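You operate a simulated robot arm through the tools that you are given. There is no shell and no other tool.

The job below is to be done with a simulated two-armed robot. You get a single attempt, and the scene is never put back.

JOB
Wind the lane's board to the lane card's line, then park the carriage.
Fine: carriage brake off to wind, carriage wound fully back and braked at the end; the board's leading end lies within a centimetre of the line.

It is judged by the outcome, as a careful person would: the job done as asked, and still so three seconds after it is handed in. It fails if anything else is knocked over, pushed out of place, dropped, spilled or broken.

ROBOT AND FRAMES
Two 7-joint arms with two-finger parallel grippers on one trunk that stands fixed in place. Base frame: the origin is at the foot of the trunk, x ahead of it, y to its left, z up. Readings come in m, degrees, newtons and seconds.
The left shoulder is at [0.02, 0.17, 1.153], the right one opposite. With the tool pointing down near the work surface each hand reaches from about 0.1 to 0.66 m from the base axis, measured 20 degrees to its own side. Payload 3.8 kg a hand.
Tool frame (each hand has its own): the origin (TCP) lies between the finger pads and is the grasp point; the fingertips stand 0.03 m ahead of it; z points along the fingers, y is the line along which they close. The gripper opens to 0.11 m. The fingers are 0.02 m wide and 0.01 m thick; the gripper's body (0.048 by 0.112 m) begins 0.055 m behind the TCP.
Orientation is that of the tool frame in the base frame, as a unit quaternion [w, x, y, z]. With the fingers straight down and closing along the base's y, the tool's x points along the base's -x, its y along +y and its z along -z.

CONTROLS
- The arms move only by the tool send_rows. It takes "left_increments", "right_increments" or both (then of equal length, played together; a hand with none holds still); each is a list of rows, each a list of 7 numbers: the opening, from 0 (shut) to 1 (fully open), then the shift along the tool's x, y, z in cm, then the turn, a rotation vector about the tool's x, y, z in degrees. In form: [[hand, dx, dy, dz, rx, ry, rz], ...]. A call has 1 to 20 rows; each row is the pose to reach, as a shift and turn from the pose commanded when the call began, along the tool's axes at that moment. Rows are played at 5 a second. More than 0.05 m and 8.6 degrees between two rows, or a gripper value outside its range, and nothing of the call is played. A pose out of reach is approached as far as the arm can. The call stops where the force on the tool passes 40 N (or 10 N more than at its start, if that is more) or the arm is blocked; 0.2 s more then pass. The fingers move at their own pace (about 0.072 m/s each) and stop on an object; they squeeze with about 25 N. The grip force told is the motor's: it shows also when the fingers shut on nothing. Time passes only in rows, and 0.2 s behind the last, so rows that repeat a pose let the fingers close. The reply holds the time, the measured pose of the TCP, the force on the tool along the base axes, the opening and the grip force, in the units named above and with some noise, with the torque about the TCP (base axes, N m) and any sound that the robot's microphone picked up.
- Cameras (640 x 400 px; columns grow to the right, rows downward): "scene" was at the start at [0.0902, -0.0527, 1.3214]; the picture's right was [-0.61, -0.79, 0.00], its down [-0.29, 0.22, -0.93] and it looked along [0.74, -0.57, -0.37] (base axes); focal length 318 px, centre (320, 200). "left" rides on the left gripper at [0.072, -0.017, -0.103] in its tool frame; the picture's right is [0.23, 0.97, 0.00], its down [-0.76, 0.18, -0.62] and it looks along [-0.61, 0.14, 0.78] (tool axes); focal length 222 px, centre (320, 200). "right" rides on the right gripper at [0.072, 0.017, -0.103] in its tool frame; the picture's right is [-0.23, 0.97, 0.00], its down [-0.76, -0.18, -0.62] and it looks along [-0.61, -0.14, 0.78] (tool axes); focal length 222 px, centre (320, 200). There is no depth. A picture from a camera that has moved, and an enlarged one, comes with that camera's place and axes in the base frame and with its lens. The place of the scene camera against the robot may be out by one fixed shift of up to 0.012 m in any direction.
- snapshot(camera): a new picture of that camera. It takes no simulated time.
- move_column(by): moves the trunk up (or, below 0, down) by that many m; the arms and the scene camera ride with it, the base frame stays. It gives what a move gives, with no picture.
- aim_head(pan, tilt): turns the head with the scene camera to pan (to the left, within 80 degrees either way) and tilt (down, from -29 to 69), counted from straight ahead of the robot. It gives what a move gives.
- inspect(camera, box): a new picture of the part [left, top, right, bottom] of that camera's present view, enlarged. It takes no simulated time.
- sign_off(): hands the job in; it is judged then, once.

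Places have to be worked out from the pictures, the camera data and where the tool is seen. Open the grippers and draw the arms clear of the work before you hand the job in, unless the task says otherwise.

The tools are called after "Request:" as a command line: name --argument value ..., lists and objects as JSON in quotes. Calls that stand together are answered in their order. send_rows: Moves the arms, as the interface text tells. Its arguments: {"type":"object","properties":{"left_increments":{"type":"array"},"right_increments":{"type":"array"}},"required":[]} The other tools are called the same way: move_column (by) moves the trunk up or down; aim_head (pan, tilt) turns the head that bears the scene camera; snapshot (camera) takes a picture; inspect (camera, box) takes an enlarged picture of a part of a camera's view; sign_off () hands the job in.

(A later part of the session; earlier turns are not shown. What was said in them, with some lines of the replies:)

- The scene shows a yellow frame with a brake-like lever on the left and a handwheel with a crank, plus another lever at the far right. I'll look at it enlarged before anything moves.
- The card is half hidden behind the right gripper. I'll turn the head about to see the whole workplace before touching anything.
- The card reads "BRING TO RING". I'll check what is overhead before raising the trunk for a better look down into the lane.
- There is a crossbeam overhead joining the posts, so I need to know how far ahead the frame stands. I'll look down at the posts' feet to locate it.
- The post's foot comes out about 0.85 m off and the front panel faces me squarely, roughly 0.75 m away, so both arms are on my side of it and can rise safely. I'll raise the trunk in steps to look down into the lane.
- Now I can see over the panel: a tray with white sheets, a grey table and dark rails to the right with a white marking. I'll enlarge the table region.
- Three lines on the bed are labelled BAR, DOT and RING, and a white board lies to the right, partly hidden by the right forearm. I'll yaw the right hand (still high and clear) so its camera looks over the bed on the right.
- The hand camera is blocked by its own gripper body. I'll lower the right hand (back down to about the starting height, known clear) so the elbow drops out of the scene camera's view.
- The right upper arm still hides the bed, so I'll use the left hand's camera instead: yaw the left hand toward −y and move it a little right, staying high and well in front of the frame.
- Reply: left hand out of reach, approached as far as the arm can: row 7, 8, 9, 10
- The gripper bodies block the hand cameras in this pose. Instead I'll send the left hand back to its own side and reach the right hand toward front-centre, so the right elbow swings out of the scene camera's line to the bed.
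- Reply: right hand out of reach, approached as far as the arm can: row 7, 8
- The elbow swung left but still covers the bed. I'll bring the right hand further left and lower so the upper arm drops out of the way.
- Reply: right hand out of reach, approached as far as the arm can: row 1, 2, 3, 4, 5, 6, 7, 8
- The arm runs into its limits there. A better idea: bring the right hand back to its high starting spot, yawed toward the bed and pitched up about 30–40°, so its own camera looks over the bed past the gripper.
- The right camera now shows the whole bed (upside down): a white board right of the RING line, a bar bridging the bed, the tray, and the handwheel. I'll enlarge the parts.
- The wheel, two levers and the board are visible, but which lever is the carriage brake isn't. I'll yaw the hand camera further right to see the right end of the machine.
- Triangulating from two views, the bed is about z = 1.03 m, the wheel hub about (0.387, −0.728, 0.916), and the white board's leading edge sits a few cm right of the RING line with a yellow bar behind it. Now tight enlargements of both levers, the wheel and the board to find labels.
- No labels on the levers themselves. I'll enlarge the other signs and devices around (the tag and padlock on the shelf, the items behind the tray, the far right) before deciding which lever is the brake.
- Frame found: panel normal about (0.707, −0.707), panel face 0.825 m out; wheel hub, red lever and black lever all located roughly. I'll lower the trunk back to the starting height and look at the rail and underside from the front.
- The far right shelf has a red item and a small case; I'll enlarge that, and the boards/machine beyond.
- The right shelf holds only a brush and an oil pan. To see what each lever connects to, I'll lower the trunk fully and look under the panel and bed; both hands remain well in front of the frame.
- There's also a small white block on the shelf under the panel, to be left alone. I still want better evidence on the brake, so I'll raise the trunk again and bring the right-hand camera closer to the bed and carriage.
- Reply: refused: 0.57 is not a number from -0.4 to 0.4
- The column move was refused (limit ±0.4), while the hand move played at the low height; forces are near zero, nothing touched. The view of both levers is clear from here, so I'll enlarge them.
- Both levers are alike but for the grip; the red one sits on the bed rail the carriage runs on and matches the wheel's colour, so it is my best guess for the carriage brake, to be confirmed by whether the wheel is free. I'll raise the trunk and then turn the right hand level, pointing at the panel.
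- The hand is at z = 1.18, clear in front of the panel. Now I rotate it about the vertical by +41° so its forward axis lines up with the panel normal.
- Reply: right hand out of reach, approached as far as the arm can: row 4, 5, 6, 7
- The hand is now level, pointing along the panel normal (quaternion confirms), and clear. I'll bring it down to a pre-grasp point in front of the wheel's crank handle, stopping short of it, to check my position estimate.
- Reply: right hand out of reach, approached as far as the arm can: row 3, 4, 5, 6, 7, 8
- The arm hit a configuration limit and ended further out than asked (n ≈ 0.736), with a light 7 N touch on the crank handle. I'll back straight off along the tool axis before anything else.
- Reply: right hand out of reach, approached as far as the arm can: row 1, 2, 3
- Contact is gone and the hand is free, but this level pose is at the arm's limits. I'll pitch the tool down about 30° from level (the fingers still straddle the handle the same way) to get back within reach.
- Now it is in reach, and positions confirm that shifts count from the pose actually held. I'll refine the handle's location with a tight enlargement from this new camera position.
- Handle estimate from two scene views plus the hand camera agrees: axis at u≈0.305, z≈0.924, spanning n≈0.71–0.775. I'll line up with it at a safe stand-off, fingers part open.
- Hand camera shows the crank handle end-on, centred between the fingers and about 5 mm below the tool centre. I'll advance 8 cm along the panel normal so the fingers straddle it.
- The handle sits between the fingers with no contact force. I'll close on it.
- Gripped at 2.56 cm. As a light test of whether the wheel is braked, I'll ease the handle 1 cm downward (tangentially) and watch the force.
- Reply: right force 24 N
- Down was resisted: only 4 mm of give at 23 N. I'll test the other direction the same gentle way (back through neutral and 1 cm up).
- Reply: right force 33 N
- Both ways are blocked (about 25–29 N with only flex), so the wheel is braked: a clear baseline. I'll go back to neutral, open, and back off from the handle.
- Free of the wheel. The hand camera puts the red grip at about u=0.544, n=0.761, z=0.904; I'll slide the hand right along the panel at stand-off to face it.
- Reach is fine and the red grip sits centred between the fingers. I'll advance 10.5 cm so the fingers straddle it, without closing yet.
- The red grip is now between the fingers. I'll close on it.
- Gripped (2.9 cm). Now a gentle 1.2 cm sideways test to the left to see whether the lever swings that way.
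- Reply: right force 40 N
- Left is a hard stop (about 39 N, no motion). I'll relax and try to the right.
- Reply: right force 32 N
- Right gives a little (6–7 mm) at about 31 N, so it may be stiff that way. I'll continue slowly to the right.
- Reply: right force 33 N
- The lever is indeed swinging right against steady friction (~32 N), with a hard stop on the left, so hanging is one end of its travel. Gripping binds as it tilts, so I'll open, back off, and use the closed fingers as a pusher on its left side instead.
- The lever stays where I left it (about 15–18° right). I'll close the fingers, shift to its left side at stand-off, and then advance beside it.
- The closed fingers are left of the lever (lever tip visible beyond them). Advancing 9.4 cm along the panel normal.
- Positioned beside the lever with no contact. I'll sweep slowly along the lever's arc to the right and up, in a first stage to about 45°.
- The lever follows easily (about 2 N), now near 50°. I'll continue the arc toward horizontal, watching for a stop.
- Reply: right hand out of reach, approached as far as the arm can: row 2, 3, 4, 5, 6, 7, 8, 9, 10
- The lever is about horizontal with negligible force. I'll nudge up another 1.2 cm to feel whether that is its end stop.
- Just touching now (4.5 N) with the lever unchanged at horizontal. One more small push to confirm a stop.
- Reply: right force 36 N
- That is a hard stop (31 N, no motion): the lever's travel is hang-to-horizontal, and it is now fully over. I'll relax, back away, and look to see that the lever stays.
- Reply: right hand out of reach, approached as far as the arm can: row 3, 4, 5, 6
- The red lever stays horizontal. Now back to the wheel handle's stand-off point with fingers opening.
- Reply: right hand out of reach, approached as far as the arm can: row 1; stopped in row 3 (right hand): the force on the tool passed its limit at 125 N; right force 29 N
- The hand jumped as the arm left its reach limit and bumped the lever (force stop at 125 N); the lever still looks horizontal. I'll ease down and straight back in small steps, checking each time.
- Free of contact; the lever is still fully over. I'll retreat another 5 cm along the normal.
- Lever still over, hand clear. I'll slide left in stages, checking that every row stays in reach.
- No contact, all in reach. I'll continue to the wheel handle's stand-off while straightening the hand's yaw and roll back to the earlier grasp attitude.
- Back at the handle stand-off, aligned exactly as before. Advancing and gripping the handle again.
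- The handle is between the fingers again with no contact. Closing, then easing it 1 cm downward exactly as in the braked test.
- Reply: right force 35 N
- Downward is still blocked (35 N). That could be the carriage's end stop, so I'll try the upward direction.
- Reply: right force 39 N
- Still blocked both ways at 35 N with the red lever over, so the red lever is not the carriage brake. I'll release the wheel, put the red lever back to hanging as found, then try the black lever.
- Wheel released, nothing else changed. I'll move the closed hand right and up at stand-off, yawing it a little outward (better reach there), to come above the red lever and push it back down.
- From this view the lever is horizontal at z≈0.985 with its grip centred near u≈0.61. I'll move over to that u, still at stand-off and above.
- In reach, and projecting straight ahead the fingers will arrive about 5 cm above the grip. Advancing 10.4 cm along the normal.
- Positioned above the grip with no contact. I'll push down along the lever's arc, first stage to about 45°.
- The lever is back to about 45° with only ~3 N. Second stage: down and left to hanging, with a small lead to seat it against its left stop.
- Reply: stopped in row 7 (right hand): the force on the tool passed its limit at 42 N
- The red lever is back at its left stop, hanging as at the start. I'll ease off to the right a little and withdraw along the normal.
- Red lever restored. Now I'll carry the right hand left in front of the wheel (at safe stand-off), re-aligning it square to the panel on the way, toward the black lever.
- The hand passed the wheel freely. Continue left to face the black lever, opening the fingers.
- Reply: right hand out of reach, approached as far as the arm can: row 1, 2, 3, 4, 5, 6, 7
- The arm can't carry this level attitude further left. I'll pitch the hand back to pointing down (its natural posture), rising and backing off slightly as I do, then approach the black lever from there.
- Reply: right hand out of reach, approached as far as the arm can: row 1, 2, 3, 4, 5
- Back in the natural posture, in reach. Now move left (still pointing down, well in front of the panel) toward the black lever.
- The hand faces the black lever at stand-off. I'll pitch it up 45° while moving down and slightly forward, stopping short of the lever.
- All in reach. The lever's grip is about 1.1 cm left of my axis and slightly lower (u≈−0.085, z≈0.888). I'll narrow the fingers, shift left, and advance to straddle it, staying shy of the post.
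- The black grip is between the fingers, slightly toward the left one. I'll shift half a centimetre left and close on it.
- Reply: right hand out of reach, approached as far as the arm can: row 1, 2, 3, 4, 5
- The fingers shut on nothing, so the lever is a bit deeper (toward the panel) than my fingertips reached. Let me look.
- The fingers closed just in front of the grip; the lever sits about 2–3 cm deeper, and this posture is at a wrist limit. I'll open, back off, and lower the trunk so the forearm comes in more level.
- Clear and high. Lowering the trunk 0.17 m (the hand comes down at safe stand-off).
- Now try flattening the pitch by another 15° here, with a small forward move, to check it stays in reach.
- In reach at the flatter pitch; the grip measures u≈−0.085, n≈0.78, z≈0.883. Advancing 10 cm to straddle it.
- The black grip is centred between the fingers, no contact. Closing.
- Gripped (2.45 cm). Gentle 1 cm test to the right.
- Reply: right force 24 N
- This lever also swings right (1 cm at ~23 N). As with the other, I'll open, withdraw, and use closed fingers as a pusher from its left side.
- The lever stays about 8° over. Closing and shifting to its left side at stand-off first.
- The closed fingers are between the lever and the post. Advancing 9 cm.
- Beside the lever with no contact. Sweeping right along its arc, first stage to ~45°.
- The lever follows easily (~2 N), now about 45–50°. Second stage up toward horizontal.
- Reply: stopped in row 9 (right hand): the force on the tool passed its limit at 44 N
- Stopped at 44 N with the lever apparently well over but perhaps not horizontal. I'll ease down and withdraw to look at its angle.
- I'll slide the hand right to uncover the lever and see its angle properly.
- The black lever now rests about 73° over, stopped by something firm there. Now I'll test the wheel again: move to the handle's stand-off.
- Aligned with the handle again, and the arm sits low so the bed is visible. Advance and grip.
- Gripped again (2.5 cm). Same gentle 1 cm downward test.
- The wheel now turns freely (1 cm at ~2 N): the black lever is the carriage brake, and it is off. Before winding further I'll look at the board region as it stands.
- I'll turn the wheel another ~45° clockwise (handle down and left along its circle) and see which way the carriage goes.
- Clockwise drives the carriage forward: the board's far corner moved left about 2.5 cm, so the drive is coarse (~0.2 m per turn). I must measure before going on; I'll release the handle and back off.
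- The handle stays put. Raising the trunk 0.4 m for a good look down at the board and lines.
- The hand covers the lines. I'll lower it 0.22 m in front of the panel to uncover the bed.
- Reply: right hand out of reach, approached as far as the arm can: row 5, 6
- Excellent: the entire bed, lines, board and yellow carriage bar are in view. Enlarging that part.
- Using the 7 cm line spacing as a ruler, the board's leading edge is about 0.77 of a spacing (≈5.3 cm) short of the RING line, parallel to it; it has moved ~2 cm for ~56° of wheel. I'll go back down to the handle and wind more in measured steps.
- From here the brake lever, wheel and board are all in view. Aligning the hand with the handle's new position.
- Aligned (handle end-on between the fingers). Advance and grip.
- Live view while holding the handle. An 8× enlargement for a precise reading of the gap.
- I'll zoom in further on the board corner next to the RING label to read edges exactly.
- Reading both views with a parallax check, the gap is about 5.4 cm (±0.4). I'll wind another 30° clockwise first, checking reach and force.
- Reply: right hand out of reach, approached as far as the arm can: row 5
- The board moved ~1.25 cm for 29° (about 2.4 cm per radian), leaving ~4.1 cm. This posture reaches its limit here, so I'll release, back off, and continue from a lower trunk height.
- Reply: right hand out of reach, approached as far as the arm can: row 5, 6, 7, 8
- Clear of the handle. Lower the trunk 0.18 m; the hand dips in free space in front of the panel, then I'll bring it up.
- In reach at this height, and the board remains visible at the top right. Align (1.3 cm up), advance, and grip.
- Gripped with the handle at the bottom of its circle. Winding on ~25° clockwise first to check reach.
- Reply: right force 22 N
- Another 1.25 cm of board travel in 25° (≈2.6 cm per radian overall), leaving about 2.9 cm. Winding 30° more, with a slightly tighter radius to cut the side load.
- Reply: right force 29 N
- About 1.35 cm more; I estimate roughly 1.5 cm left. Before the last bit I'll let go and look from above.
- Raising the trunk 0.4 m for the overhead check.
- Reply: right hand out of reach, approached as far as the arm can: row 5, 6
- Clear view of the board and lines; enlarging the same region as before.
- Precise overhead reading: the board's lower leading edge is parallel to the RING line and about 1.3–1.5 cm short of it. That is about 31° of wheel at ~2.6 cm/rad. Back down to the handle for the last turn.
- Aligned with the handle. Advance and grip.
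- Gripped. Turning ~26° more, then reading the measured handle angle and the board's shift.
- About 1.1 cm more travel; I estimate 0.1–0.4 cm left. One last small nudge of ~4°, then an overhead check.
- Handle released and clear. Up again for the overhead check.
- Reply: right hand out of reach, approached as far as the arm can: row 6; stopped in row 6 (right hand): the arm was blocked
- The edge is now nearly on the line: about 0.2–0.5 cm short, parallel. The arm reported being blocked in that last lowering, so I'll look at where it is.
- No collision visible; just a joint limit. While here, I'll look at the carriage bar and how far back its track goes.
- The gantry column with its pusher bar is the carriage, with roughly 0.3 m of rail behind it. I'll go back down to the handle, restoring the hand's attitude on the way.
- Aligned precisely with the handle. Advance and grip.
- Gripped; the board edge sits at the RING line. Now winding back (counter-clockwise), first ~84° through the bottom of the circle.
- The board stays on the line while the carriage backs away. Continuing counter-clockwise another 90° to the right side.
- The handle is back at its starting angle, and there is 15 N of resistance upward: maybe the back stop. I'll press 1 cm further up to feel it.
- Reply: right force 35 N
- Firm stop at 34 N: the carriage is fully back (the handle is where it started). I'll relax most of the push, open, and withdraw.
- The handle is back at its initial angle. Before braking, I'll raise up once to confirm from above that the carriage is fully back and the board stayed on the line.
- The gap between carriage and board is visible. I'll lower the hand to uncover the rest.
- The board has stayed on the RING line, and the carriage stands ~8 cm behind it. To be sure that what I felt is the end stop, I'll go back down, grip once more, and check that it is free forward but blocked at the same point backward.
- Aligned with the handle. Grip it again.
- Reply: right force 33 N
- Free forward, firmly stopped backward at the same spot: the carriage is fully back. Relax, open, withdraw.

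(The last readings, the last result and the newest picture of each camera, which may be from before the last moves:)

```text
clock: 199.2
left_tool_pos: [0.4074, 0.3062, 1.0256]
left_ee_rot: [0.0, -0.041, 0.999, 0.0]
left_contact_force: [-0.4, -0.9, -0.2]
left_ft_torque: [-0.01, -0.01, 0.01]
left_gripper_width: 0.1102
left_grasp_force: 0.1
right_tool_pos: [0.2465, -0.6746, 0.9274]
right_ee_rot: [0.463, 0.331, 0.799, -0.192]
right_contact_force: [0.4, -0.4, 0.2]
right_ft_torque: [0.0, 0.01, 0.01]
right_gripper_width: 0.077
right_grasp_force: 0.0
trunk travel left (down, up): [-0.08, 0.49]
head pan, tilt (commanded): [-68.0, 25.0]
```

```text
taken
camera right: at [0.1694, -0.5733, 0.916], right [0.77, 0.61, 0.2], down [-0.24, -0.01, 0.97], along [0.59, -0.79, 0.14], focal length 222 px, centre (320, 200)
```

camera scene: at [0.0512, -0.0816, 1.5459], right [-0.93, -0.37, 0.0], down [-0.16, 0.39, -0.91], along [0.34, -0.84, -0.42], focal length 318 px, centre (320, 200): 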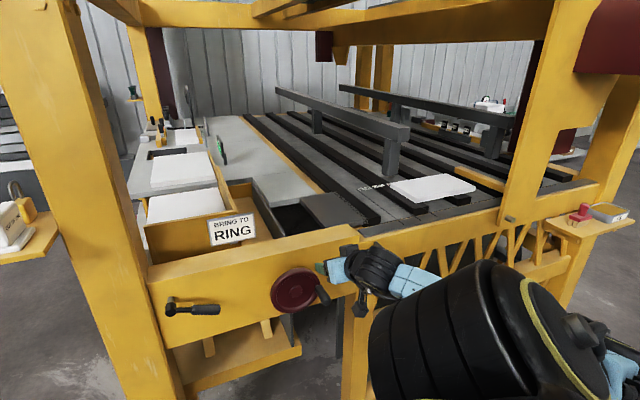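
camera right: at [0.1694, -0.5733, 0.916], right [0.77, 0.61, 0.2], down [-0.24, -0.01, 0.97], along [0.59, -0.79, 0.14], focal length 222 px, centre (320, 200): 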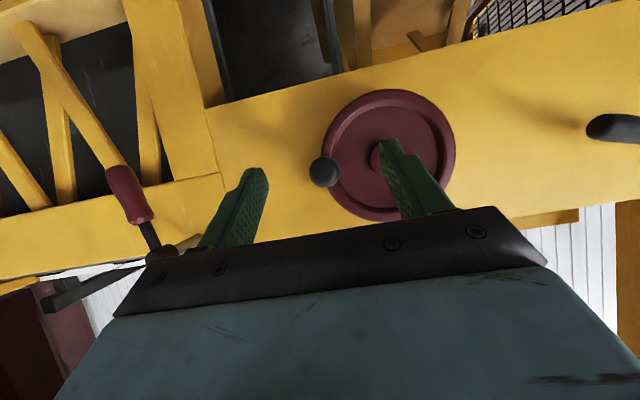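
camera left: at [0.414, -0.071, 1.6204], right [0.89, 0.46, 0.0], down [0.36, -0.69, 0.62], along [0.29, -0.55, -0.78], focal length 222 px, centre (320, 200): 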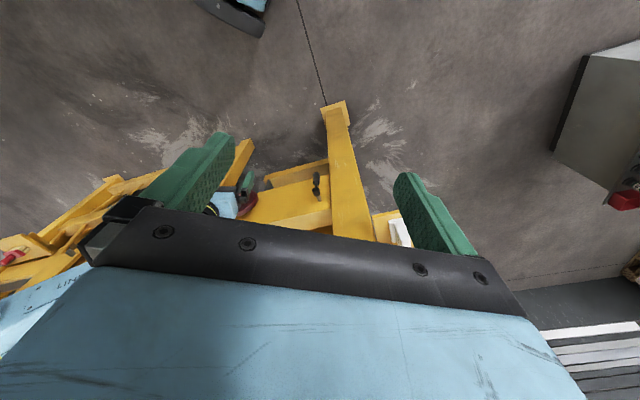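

Now the brake: I'll take the closed hand left to above the black lever at stand-off.

Request:
send_rows --right_increments '[[0.3, -0.85, 3.78, -0.49, 0, 0, 0], [0, -1.7, 7.55, -0.98, 0, 0, 0], [0, -2.55, 11.3, -1.47, 0, 0, 0], [0, -3.4, 15.1, -1.96, 0, 0, 0], [0, -4.2, 18.9, -2.45, 0, 0, 0], [0, -5.1, 22.7, -2.94, 0, 0, 0], [0, -5.9, 26.4, -3.43, 0, 0, 0], [0, -6.75, 30.2, -3.9, 0, 0, 0]]'

Request:
snapshot --camera "right"

Request:
snapshot --camera "scene"

```text
clock: 201.0
left_tool_pos: [0.4087, 0.3075, 1.0252]
left_ee_rot: [0.0, -0.042, 0.999, 0.001]
left_contact_force: [0.8, 0.2, 0.8]
left_ft_torque: [0.01, 0.01, 0.03]
left_gripper_width: 0.1099
left_grasp_force: 0.0
right_tool_pos: [0.4614, -0.4608, 1.0025]
right_ee_rot: [0.462, 0.331, 0.8, -0.191]
right_contact_force: [-0.1, 0.9, -0.4]
right_ft_torque: [0.0, 0.01, -0.02]
right_gripper_width: 0.0
right_grasp_force: 24.6
trunk travel left (down, up): [-0.08, 0.49]
head pan, tilt (commanded): [-68.0, 25.0]
```

```text
taken
camera right: at [0.3829, -0.3603, 0.9926], right [0.77, 0.61, 0.2], down [-0.24, -0.01, 0.97], along [0.59, -0.79, 0.13], focal length 222 px, centre (320, 200)
```

right: 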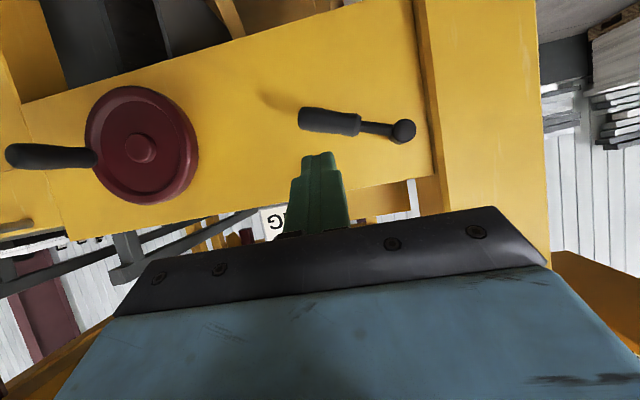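

```text
taken
camera scene: at [0.0512, -0.0812, 1.1459], right [-0.93, -0.37, 0.0], down [-0.16, 0.39, -0.91], along [0.34, -0.84, -0.42], focal length 318 px, centre (320, 200)
```

scene: 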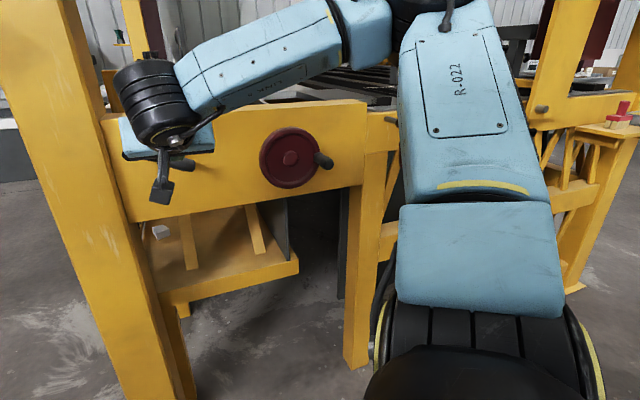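

The hand is above the lever's grip (about 6 cm). Advancing along the normal over it.

Request:
send_rows --right_increments '[[0, -1.2, 0, 2.1, 0, 0, 0], [0, -2.4, 0, 4.1, 0, 0, 0], [0, -3.5, 0, 6.1, 0, 0, 0], [0, -4.7, 0, 8.2, 0, 0, 0], [0, -5.9, 0, 10.2, 0, 0, 0]]'

Request:
snapshot --camera "right"

```text
clock: 202.2
left_tool_pos: [0.4078, 0.3051, 1.0252]
left_ee_rot: [-0.001, -0.042, 0.999, 0.0]
left_contact_force: [0.0, -0.3, -0.4]
left_ft_torque: [0.02, 0.01, 0.0]
left_gripper_width: 0.1102
left_grasp_force: 0.1
right_tool_pos: [0.5457, -0.5452, 1.005]
right_ee_rot: [0.463, 0.331, 0.8, -0.191]
right_contact_force: [-0.5, -0.5, -0.2]
right_ft_torque: [0.02, 0.0, 0.01]
right_gripper_width: 0.0
right_grasp_force: 24.9
trunk travel left (down, up): [-0.08, 0.49]
head pan, tilt (commanded): [-68.0, 25.0]
```

```text
taken
camera right: at [0.4679, -0.4443, 0.9938], right [0.77, 0.61, 0.2], down [-0.24, -0.01, 0.97], along [0.59, -0.79, 0.14], focal length 222 px, centre (320, 200)
```

right: 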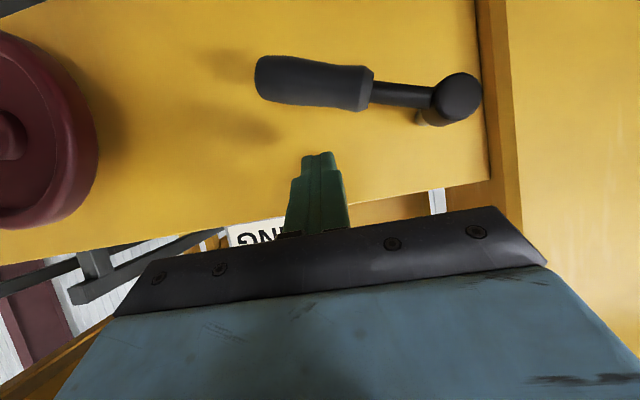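

Boss at about (u −0.079, z 0.975), lever at ~69°. Pushing it down along its arc, first stage to ~30°.

Request:
send_rows --right_increments '[[0, 0.75, 0, 0.43, 0, 0, 0], [0, 1.47, 0, 0.85, 0, 0, 0], [0, 2.2, 0, 1.27, 0, 0, 0], [0, 2.9, -0.04, 1.68, 0, 0, 0], [0, 3.45, 0.03, 2.0, 0, 0, 0], [0, 3.97, 0.1, 2.29, 0, 0, 0], [0, 4.85, 0.4, 2.8, 0, 0, 0], [0, 5.65, 0.8, 3.27, 0, 0, 0], [0, 6.45, 1.35, 3.73, 0, 0, 0], [0, 7.14, 1.94, 4.13, 0, 0, 0]]'

Request:
snapshot --camera "right"

```text
clock: 204.4
left_tool_pos: [0.4094, 0.3056, 1.0257]
left_ee_rot: [0.0, -0.042, 0.999, 0.0]
left_contact_force: [0.8, -0.1, 0.2]
left_ft_torque: [0.02, -0.01, -0.02]
left_gripper_width: 0.1101
left_grasp_force: 0.0
right_tool_pos: [0.5561, -0.5326, 0.922]
right_ee_rot: [0.462, 0.332, 0.8, -0.192]
right_contact_force: [-0.8, 0.1, 0.5]
right_ft_torque: [0.01, 0.0, 0.02]
right_gripper_width: 0.0002
right_grasp_force: 24.8
trunk travel left (down, up): [-0.08, 0.49]
head pan, tilt (commanded): [-68.0, 25.0]
```

```text
taken
camera right: at [0.4788, -0.4315, 0.9102], right [0.77, 0.61, 0.2], down [-0.24, -0.01, 0.97], along [0.59, -0.79, 0.13], focal length 222 px, centre (320, 200)
```

right: 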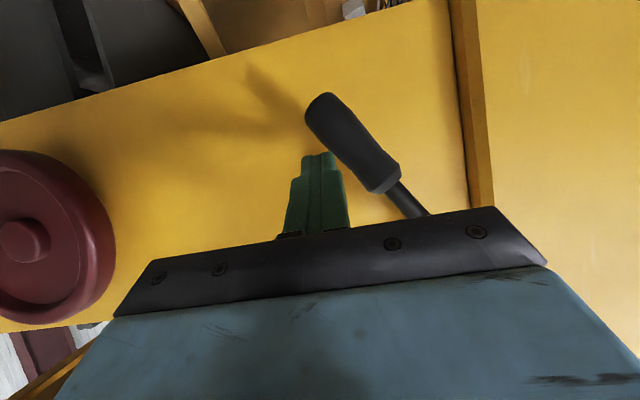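

Lever at ~30°, following easily. Second stage: to hanging and against its stop.

Request:
send_rows --right_increments '[[0, 0.66, 0.79, 0.38, 0, 0, 0], [0, 1.16, 1.57, 0.67, 0, 0, 0], [0, 1.4, 2.05, 0.81, 0, 0, 0], [0, 1.64, 2.53, 0.95, 0, 0, 0], [0, 1.8, 2.97, 1.04, 0, 0, 0], [0, 1.95, 3.42, 1.13, 0, 0, 0], [0, 2.03, 3.75, 1.18, 0, 0, 0], [0, 2.11, 4.08, 1.22, 0, 0, 0], [0, 2.17, 4.4, 1.26, 0, 0, 0]]'

Request:
snapshot --camera "right"

```text
clock: 206.4
left_tool_pos: [0.4081, 0.3067, 1.0254]
left_ee_rot: [0.001, -0.042, 0.999, 0.0]
left_contact_force: [0.4, 0.2, 0.0]
left_ft_torque: [0.01, 0.0, 0.03]
left_gripper_width: 0.1095
left_grasp_force: 0.2
right_tool_pos: [0.5898, -0.5015, 0.8964]
right_ee_rot: [0.462, 0.332, 0.8, -0.191]
right_contact_force: [0.5, 0.5, 0.1]
right_ft_torque: [0.01, 0.01, 0.03]
right_gripper_width: 0.0
right_grasp_force: 25.1
trunk travel left (down, up): [-0.08, 0.49]
head pan, tilt (commanded): [-68.0, 25.0]
```

```text
taken
camera right: at [0.5112, -0.4011, 0.8853], right [0.77, 0.61, 0.2], down [-0.24, -0.01, 0.97], along [0.59, -0.79, 0.14], focal length 222 px, centre (320, 200)
```

right: 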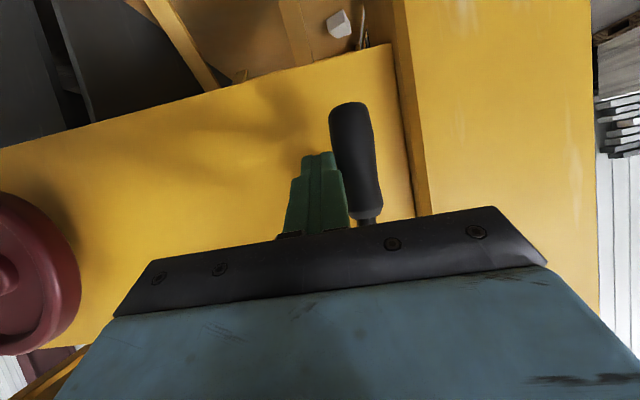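

Nearly hanging, with no force yet. I'll push slowly further left until I feel the stop.

Request:
send_rows --right_increments '[[0, 0, 0.35, 0, 0, 0, 0], [0, 0, 0.7, 0, 0, 0, 0], [0, 0, 1.05, 0, 0, 0, 0], [0, 0, 1.4, 0, 0, 0, 0]]'

Request:
snapshot --camera "right"

```text
clock: 207.4
left_tool_pos: [0.4058, 0.3073, 1.025]
left_ee_rot: [0.001, -0.042, 0.999, -0.001]
left_contact_force: [-0.4, 0.4, -0.1]
left_ft_torque: [-0.02, -0.02, -0.01]
left_gripper_width: 0.11
left_grasp_force: 0.0
right_tool_pos: [0.5913, -0.5006, 0.897]
right_ee_rot: [0.46, 0.339, 0.795, -0.202]
right_contact_force: [-18.8, -6.0, 4.9]
right_ft_torque: [-0.05, -0.06, -0.3]
right_gripper_width: 0.0002
right_grasp_force: 24.8
trunk travel left (down, up): [-0.08, 0.49]
head pan, tilt (commanded): [-68.0, 25.0]
stopped in row 4 (right hand): the force on the tool passed its limit at 42 N (the readings are from after the stop); the commanded pose is now the measured one
```

```text
taken
camera right: at [0.5164, -0.3975, 0.8842], right [0.79, 0.59, 0.19], down [-0.23, 0.0, 0.97], along [0.57, -0.81, 0.14], focal length 222 px, centre (320, 200)
```

right: 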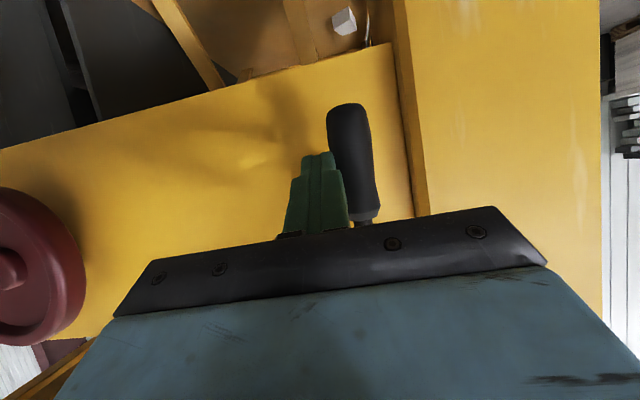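

Hard stop at 42 N: the lever is back to its hanging end. Easing off to the right and withdrawing.

Request:
send_rows --right_increments '[[0, 0, -0.6, 0, 0, 0, 0], [0, 0, -1.5, 0, 0, 0, 0], [0, 1.3, -1.7, -2.2, 0, 0, 0], [0, 2.6, -2.0, -4.4, 0, 0, 0], [0, 3.9, -2.3, -6.7, 0, 0, 0], [0, 5.2, -2.6, -9.0, 0, 0, 0]]'

Request:
snapshot --camera "right"

Request:
snapshot --camera "scene"

```text
clock: 208.8
left_tool_pos: [0.4068, 0.307, 1.0258]
left_ee_rot: [0.0, -0.042, 0.999, 0.0]
left_contact_force: [-0.7, 0.0, 0.2]
left_ft_torque: [0.04, 0.01, -0.02]
left_gripper_width: 0.1098
left_grasp_force: 0.0
right_tool_pos: [0.5027, -0.4403, 0.8954]
right_ee_rot: [0.46, 0.337, 0.797, -0.199]
right_contact_force: [0.9, 0.4, 0.4]
right_ft_torque: [0.02, 0.01, -0.01]
right_gripper_width: 0.0
right_grasp_force: 24.8
trunk travel left (down, up): [-0.08, 0.49]
head pan, tilt (commanded): [-68.0, 25.0]
```

```text
taken
camera right: at [0.4279, -0.3382, 0.884], right [0.78, 0.59, 0.19], down [-0.23, 0.0, 0.97], along [0.58, -0.8, 0.14], focal length 222 px, centre (320, 200)
```

right: 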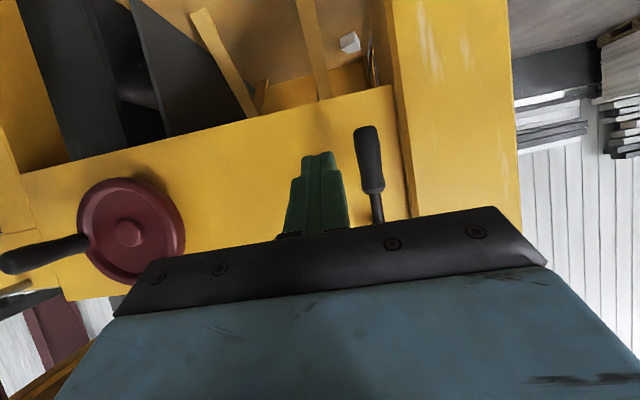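

```text
taken
camera scene: at [0.051, -0.0814, 1.1459], right [-0.93, -0.37, 0.0], down [-0.16, 0.39, -0.91], along [0.34, -0.84, -0.42], focal length 318 px, centre (320, 200)
```

scene: 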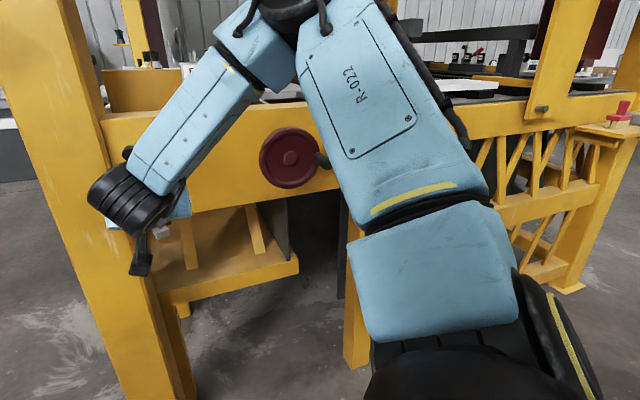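

The black lever hangs as at the start. I'll verify the brake with a light test on the wheel: move to the handle again.

Request:
send_rows --right_increments '[[0, -0.2, -3.9, -0.25, 0, 0, 0], [0, -0.4, -7.8, -0.5, 0, 0, 0], [0, -0.6, -11.6, -0.75, 0, 0, 0], [0, -0.8, -15.5, -1.0, 0, 0, 0], [0, -1.0, -19.4, -1.25, 0, 0, 0], [0, -1.2, -23.3, -1.5, 0, 0, 0], [0.3, -1.4, -27.1, -1.75, 0, 0, 0], [0.7, -1.6, -31, -2.0, 0, 0, 0], [0.7, -1.84, -34.9, -2.2, 0, 0, 0], [0.7, -1.84, -34.9, -2.2, 0, 0, 0]]'

Request:
snapshot --camera "right"

```text
clock: 211.0
left_tool_pos: [0.4087, 0.3054, 1.0261]
left_ee_rot: [0.0, -0.041, 0.999, 0.0]
left_contact_force: [-0.4, 0.2, -0.6]
left_ft_torque: [-0.04, -0.02, -0.06]
left_gripper_width: 0.11
left_grasp_force: 0.1
right_tool_pos: [0.2454, -0.676, 0.9231]
right_ee_rot: [0.46, 0.337, 0.797, -0.199]
right_contact_force: [-0.6, 0.6, 0.1]
right_ft_torque: [-0.01, -0.02, 0.01]
right_gripper_width: 0.077
right_grasp_force: 0.0
trunk travel left (down, up): [-0.08, 0.49]
head pan, tilt (commanded): [-68.0, 25.0]
```

```text
taken
camera right: at [0.1688, -0.5732, 0.9114], right [0.78, 0.6, 0.19], down [-0.23, 0.0, 0.97], along [0.58, -0.8, 0.14], focal length 222 px, centre (320, 200)
```

right: 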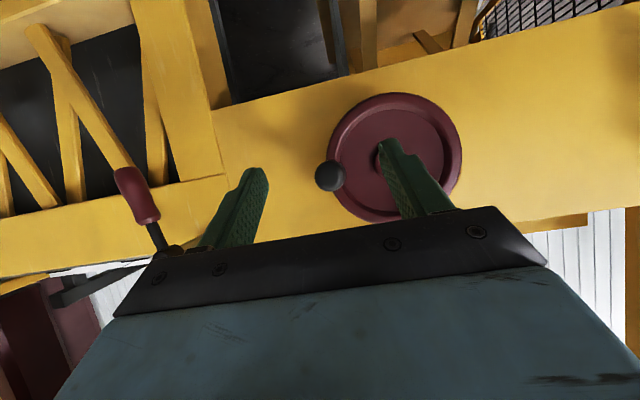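

Aligned. Grip, then a light forward (downward) press of 0.7 cm only.

Request:
send_rows --right_increments '[[0.7, -1.1, 0, 1.9, 0, 0, 0], [0.7, -2.2, 0, 3.8, 0, 0, 0], [0.7, -3.3, 0, 5.7, 0, 0, 0], [0.7, -4.4, 0, 7.6, 0, 0, 0], [0, -4.4, 0, 7.6, 0, 0, 0], [0, -4.4, 0, 7.6, 0, 0, 0], [0, -4.4, 0, 7.6, 0, 0, 0], [0, -4.4, 0, 7.6, 0, 0, 0]]'

Request:
send_rows --right_increments '[[0, 0.3, 0, 0.17, 0, 0, 0], [0, 0.6, 0, 0.35, 0, 0, 0]]'

```text
clock: 212.8
left_tool_pos: [0.4077, 0.3058, 1.0254]
left_ee_rot: [0.0, -0.041, 0.999, -0.001]
left_contact_force: [-1.3, -0.8, -0.6]
left_ft_torque: [0.01, -0.01, -0.03]
left_gripper_width: 0.11
left_grasp_force: 0.1
right_tool_pos: [0.3077, -0.7385, 0.9245]
right_ee_rot: [0.461, 0.334, 0.798, -0.197]
right_contact_force: [4.0, 2.3, 0.2]
right_ft_torque: [-0.14, -0.16, 1.68]
right_gripper_width: 0.0266
right_grasp_force: 45.2
trunk travel left (down, up): [-0.08, 0.49]
head pan, tilt (commanded): [-68.0, 25.0]
```

```text
clock: 213.4
left_tool_pos: [0.4087, 0.3072, 1.0248]
left_ee_rot: [0.001, -0.042, 0.999, -0.001]
left_contact_force: [-0.2, 0.3, 0.1]
left_ft_torque: [-0.01, -0.01, 0.0]
left_gripper_width: 0.1101
left_grasp_force: 0.0
right_tool_pos: [0.3083, -0.7397, 0.9227]
right_ee_rot: [0.464, 0.335, 0.795, -0.201]
right_contact_force: [13.4, -4.1, 17.6]
right_ft_torque: [-0.89, -0.93, 1.56]
right_gripper_width: 0.0266
right_grasp_force: 45.3
trunk travel left (down, up): [-0.08, 0.49]
head pan, tilt (commanded): [-68.0, 25.0]
```

Blocked at ~18 N after 2 mm (it moved freely at 0 N with the brake off): the brake is on. Return to neutral, open, and withdraw.

Request:
send_rows --right_increments '[[0, -0.6, 0, -0.35, 0, 0, 0], [0.7, -0.6, 0, -0.35, 0, 0, 0], [0.7, -0.6, 0, -0.35, 0, 0, 0], [0.7, -0.6, 0, -0.35, 0, 0, 0], [0.7, 0.5, 0, -2.2, 0, 0, 0], [0.7, 1.6, 0, -4.1, 0, 0, 0], [0.7, 2.7, 0, -6.0, 0, 0, 0], [0.7, 3.8, 0, -7.9, 0, 0, 0]]'

Request:
snapshot --camera "right"

```text
clock: 215.2
left_tool_pos: [0.409, 0.3066, 1.0259]
left_ee_rot: [0.0, -0.042, 0.999, 0.0]
left_contact_force: [0.3, 0.4, -0.5]
left_ft_torque: [0.01, -0.03, -0.02]
left_gripper_width: 0.1102
left_grasp_force: 0.0
right_tool_pos: [0.2464, -0.6772, 0.925]
right_ee_rot: [0.459, 0.338, 0.797, -0.199]
right_contact_force: [0.1, 0.2, 0.4]
right_ft_torque: [0.0, 0.03, 0.02]
right_gripper_width: 0.0773
right_grasp_force: 0.1
trunk travel left (down, up): [-0.08, 0.49]
head pan, tilt (commanded): [-68.0, 25.0]
```

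```text
taken
camera right: at [0.1703, -0.5744, 0.9132], right [0.78, 0.6, 0.19], down [-0.23, 0.0, 0.97], along [0.58, -0.8, 0.14], focal length 222 px, centre (320, 200)
```

right: 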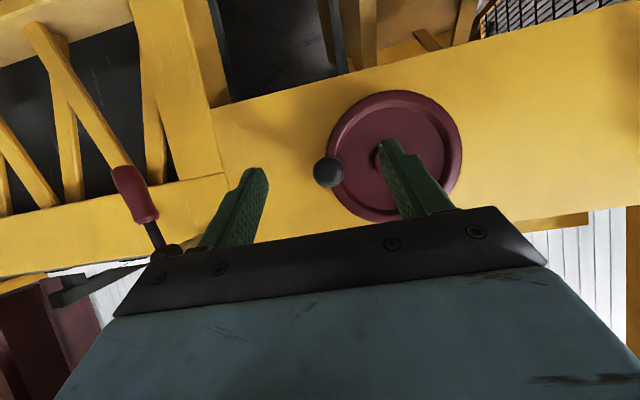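

Clear of the wheel. Raise the trunk for a final overhead look.

Request:
move_column --by 0.4

Request:
send_rows --right_increments '[[1, 3.5, 0, 2.0, 0, 0, 0], [1, 7.0, 0, 4.0, 0, 0, 0], [1, 10.5, 0, 6.0, 0, 0, 0], [1, 14, 0, 8.1, 0, 0, 0], [1, 17.5, 0, 10.1, 0, 0, 0]]'

Request:
snapshot --camera "scene"

Request:
inspect --camera "scene" --box '[352, 172, 432, 222]'

Request:
inspect --camera "scene" --box '[396, 186, 436, 211]'

Request:
inspect --camera "scene" --box '[130, 220, 450, 400]'

```text
clock: 219.1
left_tool_pos: [0.408, 0.3063, 1.426]
left_ee_rot: [0.0, -0.041, 0.999, 0.0]
left_contact_force: [0.0, -1.0, 0.3]
left_ft_torque: [-0.03, -0.04, 0.0]
left_gripper_width: 0.1098
left_grasp_force: 0.0
right_tool_pos: [0.2449, -0.6778, 1.3248]
right_ee_rot: [0.46, 0.337, 0.797, -0.199]
right_contact_force: [0.7, 0.3, -0.7]
right_ft_torque: [0.0, 0.02, 0.01]
right_gripper_width: 0.0769
right_grasp_force: 0.0
trunk travel left (down, up): [-0.48, 0.09]
head pan, tilt (commanded): [-68.0, 25.0]
```

```text
clock: 220.3
left_tool_pos: [0.4079, 0.3065, 1.426]
left_ee_rot: [0.0, -0.042, 0.999, 0.0]
left_contact_force: [-0.2, 0.2, 0.1]
left_ft_torque: [-0.02, 0.01, -0.03]
left_gripper_width: 0.1098
left_grasp_force: 0.1
right_tool_pos: [0.2462, -0.6766, 1.1214]
right_ee_rot: [0.458, 0.337, 0.798, -0.199]
right_contact_force: [1.0, -0.5, -0.7]
right_ft_torque: [-0.01, 0.02, -0.02]
right_gripper_width: 0.11
right_grasp_force: 0.0
trunk travel left (down, up): [-0.48, 0.09]
head pan, tilt (commanded): [-68.0, 25.0]
```

```text
taken
camera scene: at [0.0517, -0.0817, 1.5458], right [-0.93, -0.37, 0.0], down [-0.16, 0.39, -0.91], along [0.34, -0.84, -0.42], focal length 318 px, centre (320, 200)
```

scene: 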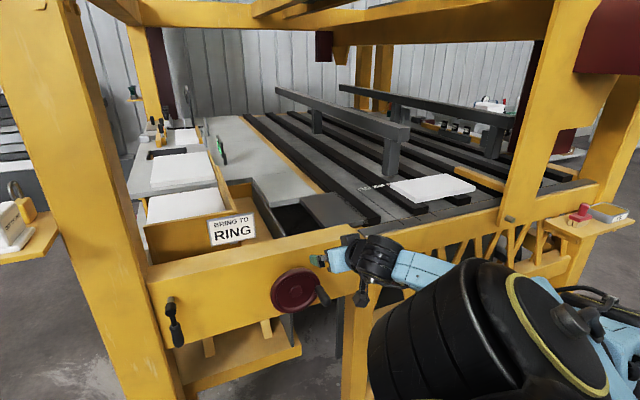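

```text
8.00 times, centred on (392, 197) of scene
camera zoom: at [0.0517, -0.0817, 1.5458], right [-0.93, -0.37, 0.0], down [-0.16, 0.39, -0.91], along [0.34, -0.84, -0.42], focal length 2546 px, centre (-256, 224)
```

zoom: 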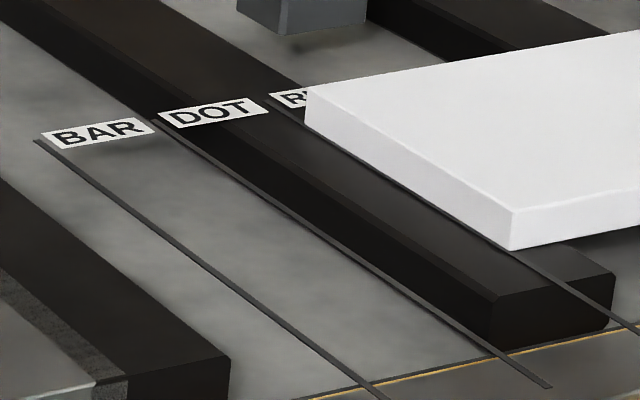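

```text
16.00 times, centred on (416, 198) of scene
camera zoom: at [0.0517, -0.0817, 1.5458], right [-0.93, -0.37, 0.0], down [-0.16, 0.39, -0.91], along [0.34, -0.84, -0.42], focal length 5092 px, centre (-1216, 224)
```

zoom: 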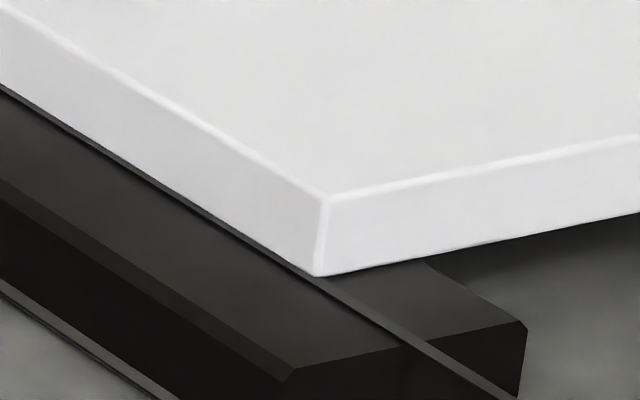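

```text
2.00 times, centred on (290, 310) of scene
camera zoom: at [0.0517, -0.0817, 1.5458], right [-0.93, -0.37, 0.0], down [-0.16, 0.39, -0.91], along [0.34, -0.84, -0.42], focal length 636 px, centre (380, -20)
```

zoom: 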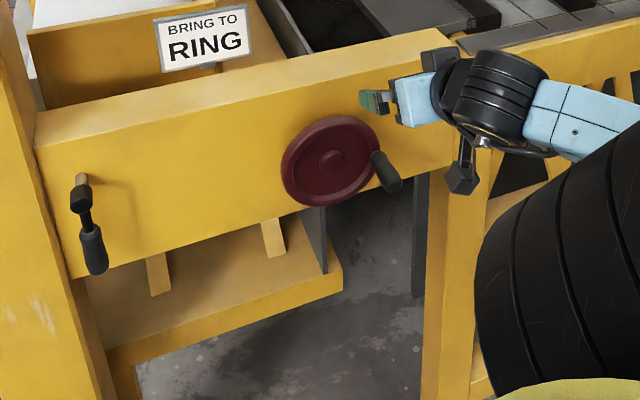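

Everything looks right: board edge on the RING line, brake lever hanging, carriage back, red lever as found. To rule out parallax I'll also read the gap from a lower viewpoint.

Request:
move_column --by -0.24

Request:
snapshot --camera "scene"

Request:
inspect --camera "scene" --box '[355, 110, 435, 160]'

Request:
inspect --camera "scene" --box '[395, 125, 435, 150]'

```text
clock: 222.8
left_tool_pos: [0.4075, 0.3064, 1.186]
left_ee_rot: [0.001, -0.042, 0.999, 0.0]
left_contact_force: [0.5, -0.7, 0.2]
left_ft_torque: [-0.01, 0.02, 0.01]
left_gripper_width: 0.1098
left_grasp_force: 0.1
right_tool_pos: [0.2442, -0.6781, 0.8832]
right_ee_rot: [0.46, 0.337, 0.797, -0.199]
right_contact_force: [1.1, 0.7, -0.1]
right_ft_torque: [-0.04, 0.0, 0.02]
right_gripper_width: 0.1097
right_grasp_force: 0.1
trunk travel left (down, up): [-0.24, 0.33]
head pan, tilt (commanded): [-68.0, 25.0]
```

```text
taken
camera scene: at [0.051, -0.0815, 1.3059], right [-0.93, -0.37, 0.0], down [-0.16, 0.39, -0.91], along [0.34, -0.84, -0.42], focal length 318 px, centre (320, 200)
```

scene: 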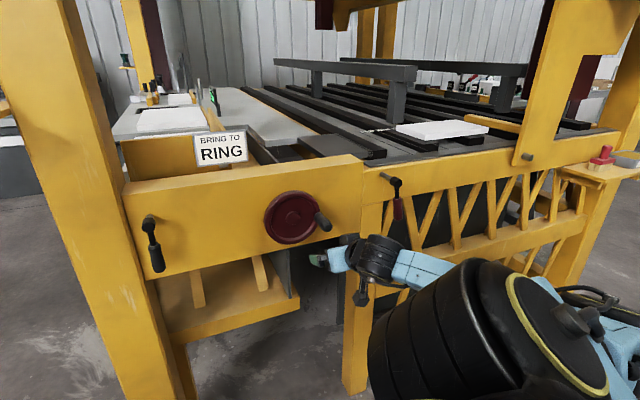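

```text
8.00 times, centred on (395, 135) of scene
camera zoom: at [0.051, -0.0815, 1.3059], right [-0.93, -0.37, 0.0], down [-0.16, 0.39, -0.91], along [0.34, -0.84, -0.42], focal length 2546 px, centre (-280, 720)
```

zoom: 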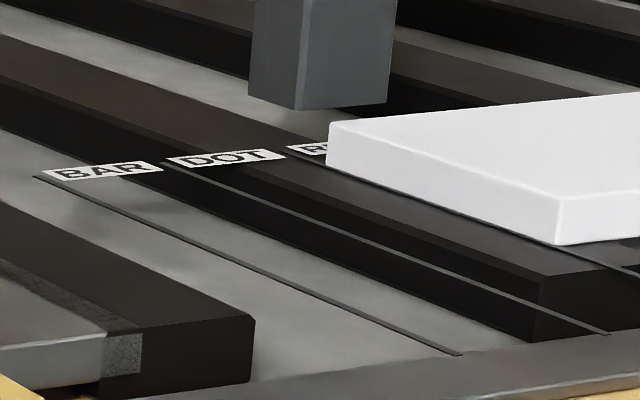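

```text
16.00 times, centred on (415, 138) of scene
camera zoom: at [0.051, -0.0815, 1.3059], right [-0.93, -0.37, 0.0], down [-0.16, 0.39, -0.91], along [0.34, -0.84, -0.42], focal length 5092 px, centre (-1200, 1200)
```

zoom: 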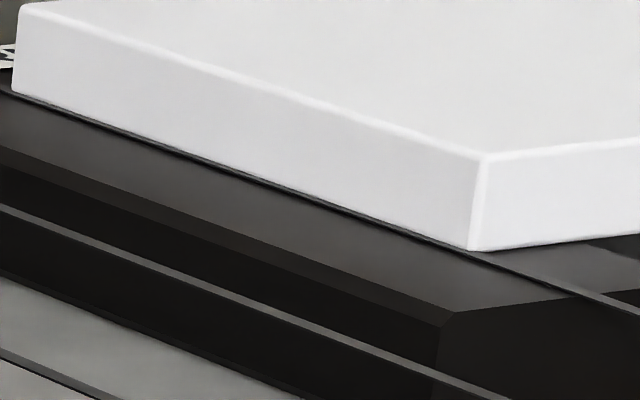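

From both heights the edge reads about 2 mm from the RING line, so there is no parallax error. Job state is right; now I'll draw the right arm clear: raise the trunk, then pitch the hand down and pull it back.

Request:
move_column --by 0.24

Request:
send_rows --right_increments '[[1, -0.2, 0, -1.0, 0, 7.5, 0], [1, -0.3, 0, -1.9, 0, 15, 0], [1, -0.5, 0, -2.9, 0, 22.5, 0], [1, -0.7, 0, -3.9, 0, 30, 0], [1, -0.8, 0, -4.8, 0, 37.5, 0], [1, -1.0, 0, -5.8, 0, 45, 0], [1, -1.2, 0, -6.7, 0, 52.5, 0], [1, -1.3, 0, -7.7, 0, 60, 0]]'

Request:
snapshot --camera "scene"

```text
clock: 225.3
left_tool_pos: [0.4085, 0.3056, 1.4255]
left_ee_rot: [0.001, -0.042, 0.999, -0.001]
left_contact_force: [0.8, -0.6, 0.4]
left_ft_torque: [0.01, -0.01, -0.04]
left_gripper_width: 0.1101
left_grasp_force: 0.0
right_tool_pos: [0.2464, -0.6781, 1.1242]
right_ee_rot: [0.459, 0.337, 0.798, -0.199]
right_contact_force: [-0.3, 0.6, 1.2]
right_ft_torque: [-0.01, 0.0, 0.0]
right_gripper_width: 0.1102
right_grasp_force: 0.0
trunk travel left (down, up): [-0.48, 0.09]
head pan, tilt (commanded): [-68.0, 25.0]
```

```text
clock: 227.1
left_tool_pos: [0.4092, 0.306, 1.4255]
left_ee_rot: [0.0, -0.042, 0.999, 0.0]
left_contact_force: [0.4, 0.4, -0.2]
left_ft_torque: [0.03, -0.02, 0.0]
left_gripper_width: 0.1098
left_grasp_force: 0.1
right_tool_pos: [0.2038, -0.6337, 1.173]
right_ee_rot: [-0.002, 0.391, 0.921, -0.003]
right_contact_force: [-0.6, -0.7, -0.2]
right_ft_torque: [0.0, 0.01, 0.01]
right_gripper_width: 0.1101
right_grasp_force: 0.0
trunk travel left (down, up): [-0.48, 0.09]
head pan, tilt (commanded): [-68.0, 25.0]
```

```text
taken
camera scene: at [0.0514, -0.0816, 1.5458], right [-0.93, -0.37, 0.0], down [-0.16, 0.39, -0.91], along [0.34, -0.84, -0.42], focal length 318 px, centre (320, 200)
```

scene: 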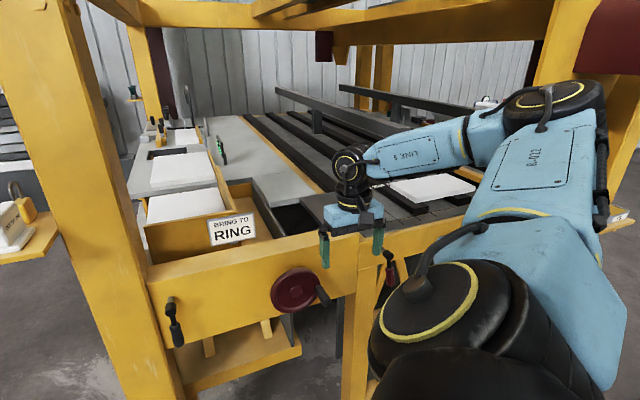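

Natural posture again. Pulling the hand back toward its starting place, away from the frame.

Request:
send_rows --right_increments '[[1, 1.3, 3.65, -1.33, 0, 0, 0], [1, 2.6, 7.3, -2.67, 0, 0, 0], [1, 3.9, 10.95, -4, 0, 0, 0], [1, 5.2, 14.6, -5.3, 0, 0, 0], [1, 6.5, 18.3, -6.7, 0, 0, 0], [1, 7.8, 21.9, -8, 0, 0, 0]]'

Request:
snapshot --camera "scene"

Request:
inspect --camera "scene" --box '[100, 130, 500, 380]'

```text
clock: 228.5
left_tool_pos: [0.4103, 0.3064, 1.426]
left_ee_rot: [0.0, -0.042, 0.999, 0.0]
left_contact_force: [1.2, 0.1, -0.5]
left_ft_torque: [0.02, 0.04, -0.04]
left_gripper_width: 0.11
left_grasp_force: 0.1
right_tool_pos: [0.3101, -0.4259, 1.2518]
right_ee_rot: [-0.002, 0.392, 0.92, -0.004]
right_contact_force: [-0.3, 0.1, 0.2]
right_ft_torque: [0.0, 0.01, 0.04]
right_gripper_width: 0.1098
right_grasp_force: 0.1
trunk travel left (down, up): [-0.48, 0.09]
head pan, tilt (commanded): [-68.0, 25.0]
```

```text
taken
camera scene: at [0.0529, -0.082, 1.5457], right [-0.93, -0.37, 0.0], down [-0.16, 0.39, -0.91], along [0.34, -0.84, -0.42], focal length 318 px, centre (320, 200)
```

scene: 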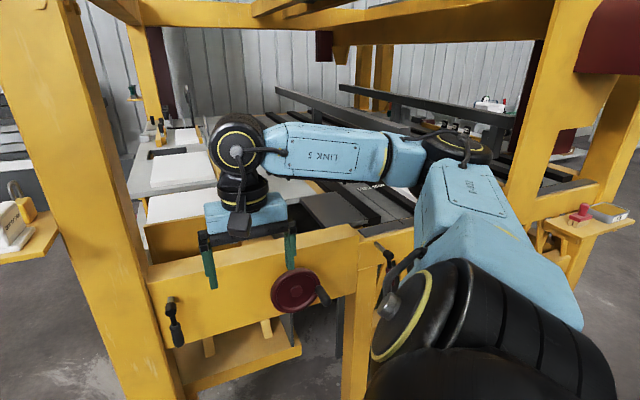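

```text
1.60 times, centred on (300, 255) of scene
camera zoom: at [0.0529, -0.082, 1.5457], right [-0.93, -0.37, 0.0], down [-0.16, 0.39, -0.91], along [0.34, -0.84, -0.42], focal length 509 px, centre (352, 112)
```

zoom: 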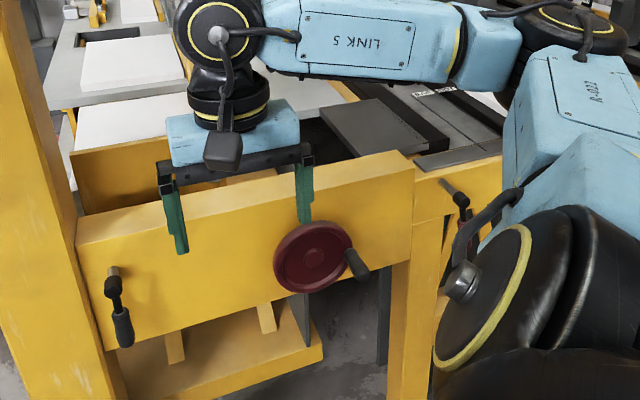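

Both grippers are open and clear of the machine. The brake lever hangs on, the red lever is as found, the carriage is fully back and braked, and the board's edge lies on the RING line. Handing in.

Request:
sign_off

```text
The job is handed in.
```

The board is at the RING line and the carriage is parked. I've handed the job in.

- **Board:** its leading end reads about 2 mm from the RING line, checked from two camera heights.
- **Carriage:** wound back to its end stop, where the wheel turned freely forward but would not go further back.
- **Brake:** the black lever on the panel turned out to be the carriage brake. It is back on, and a light push on the wheel confirmed it holds.

- **Wrong lever first:** I tried the red lever before the black one, taking it for the brake. It did not free the wheel, so I put it back to hanging, as found.
- **Knock on the red lever:** while it was over, the arm jumped at its reach limit and bumped it at about 125 N before stopping. The lever still moved normally afterwards, and I saw no damage or anything else disturbed.

Both grippers are open and the arms are clear of the machine.
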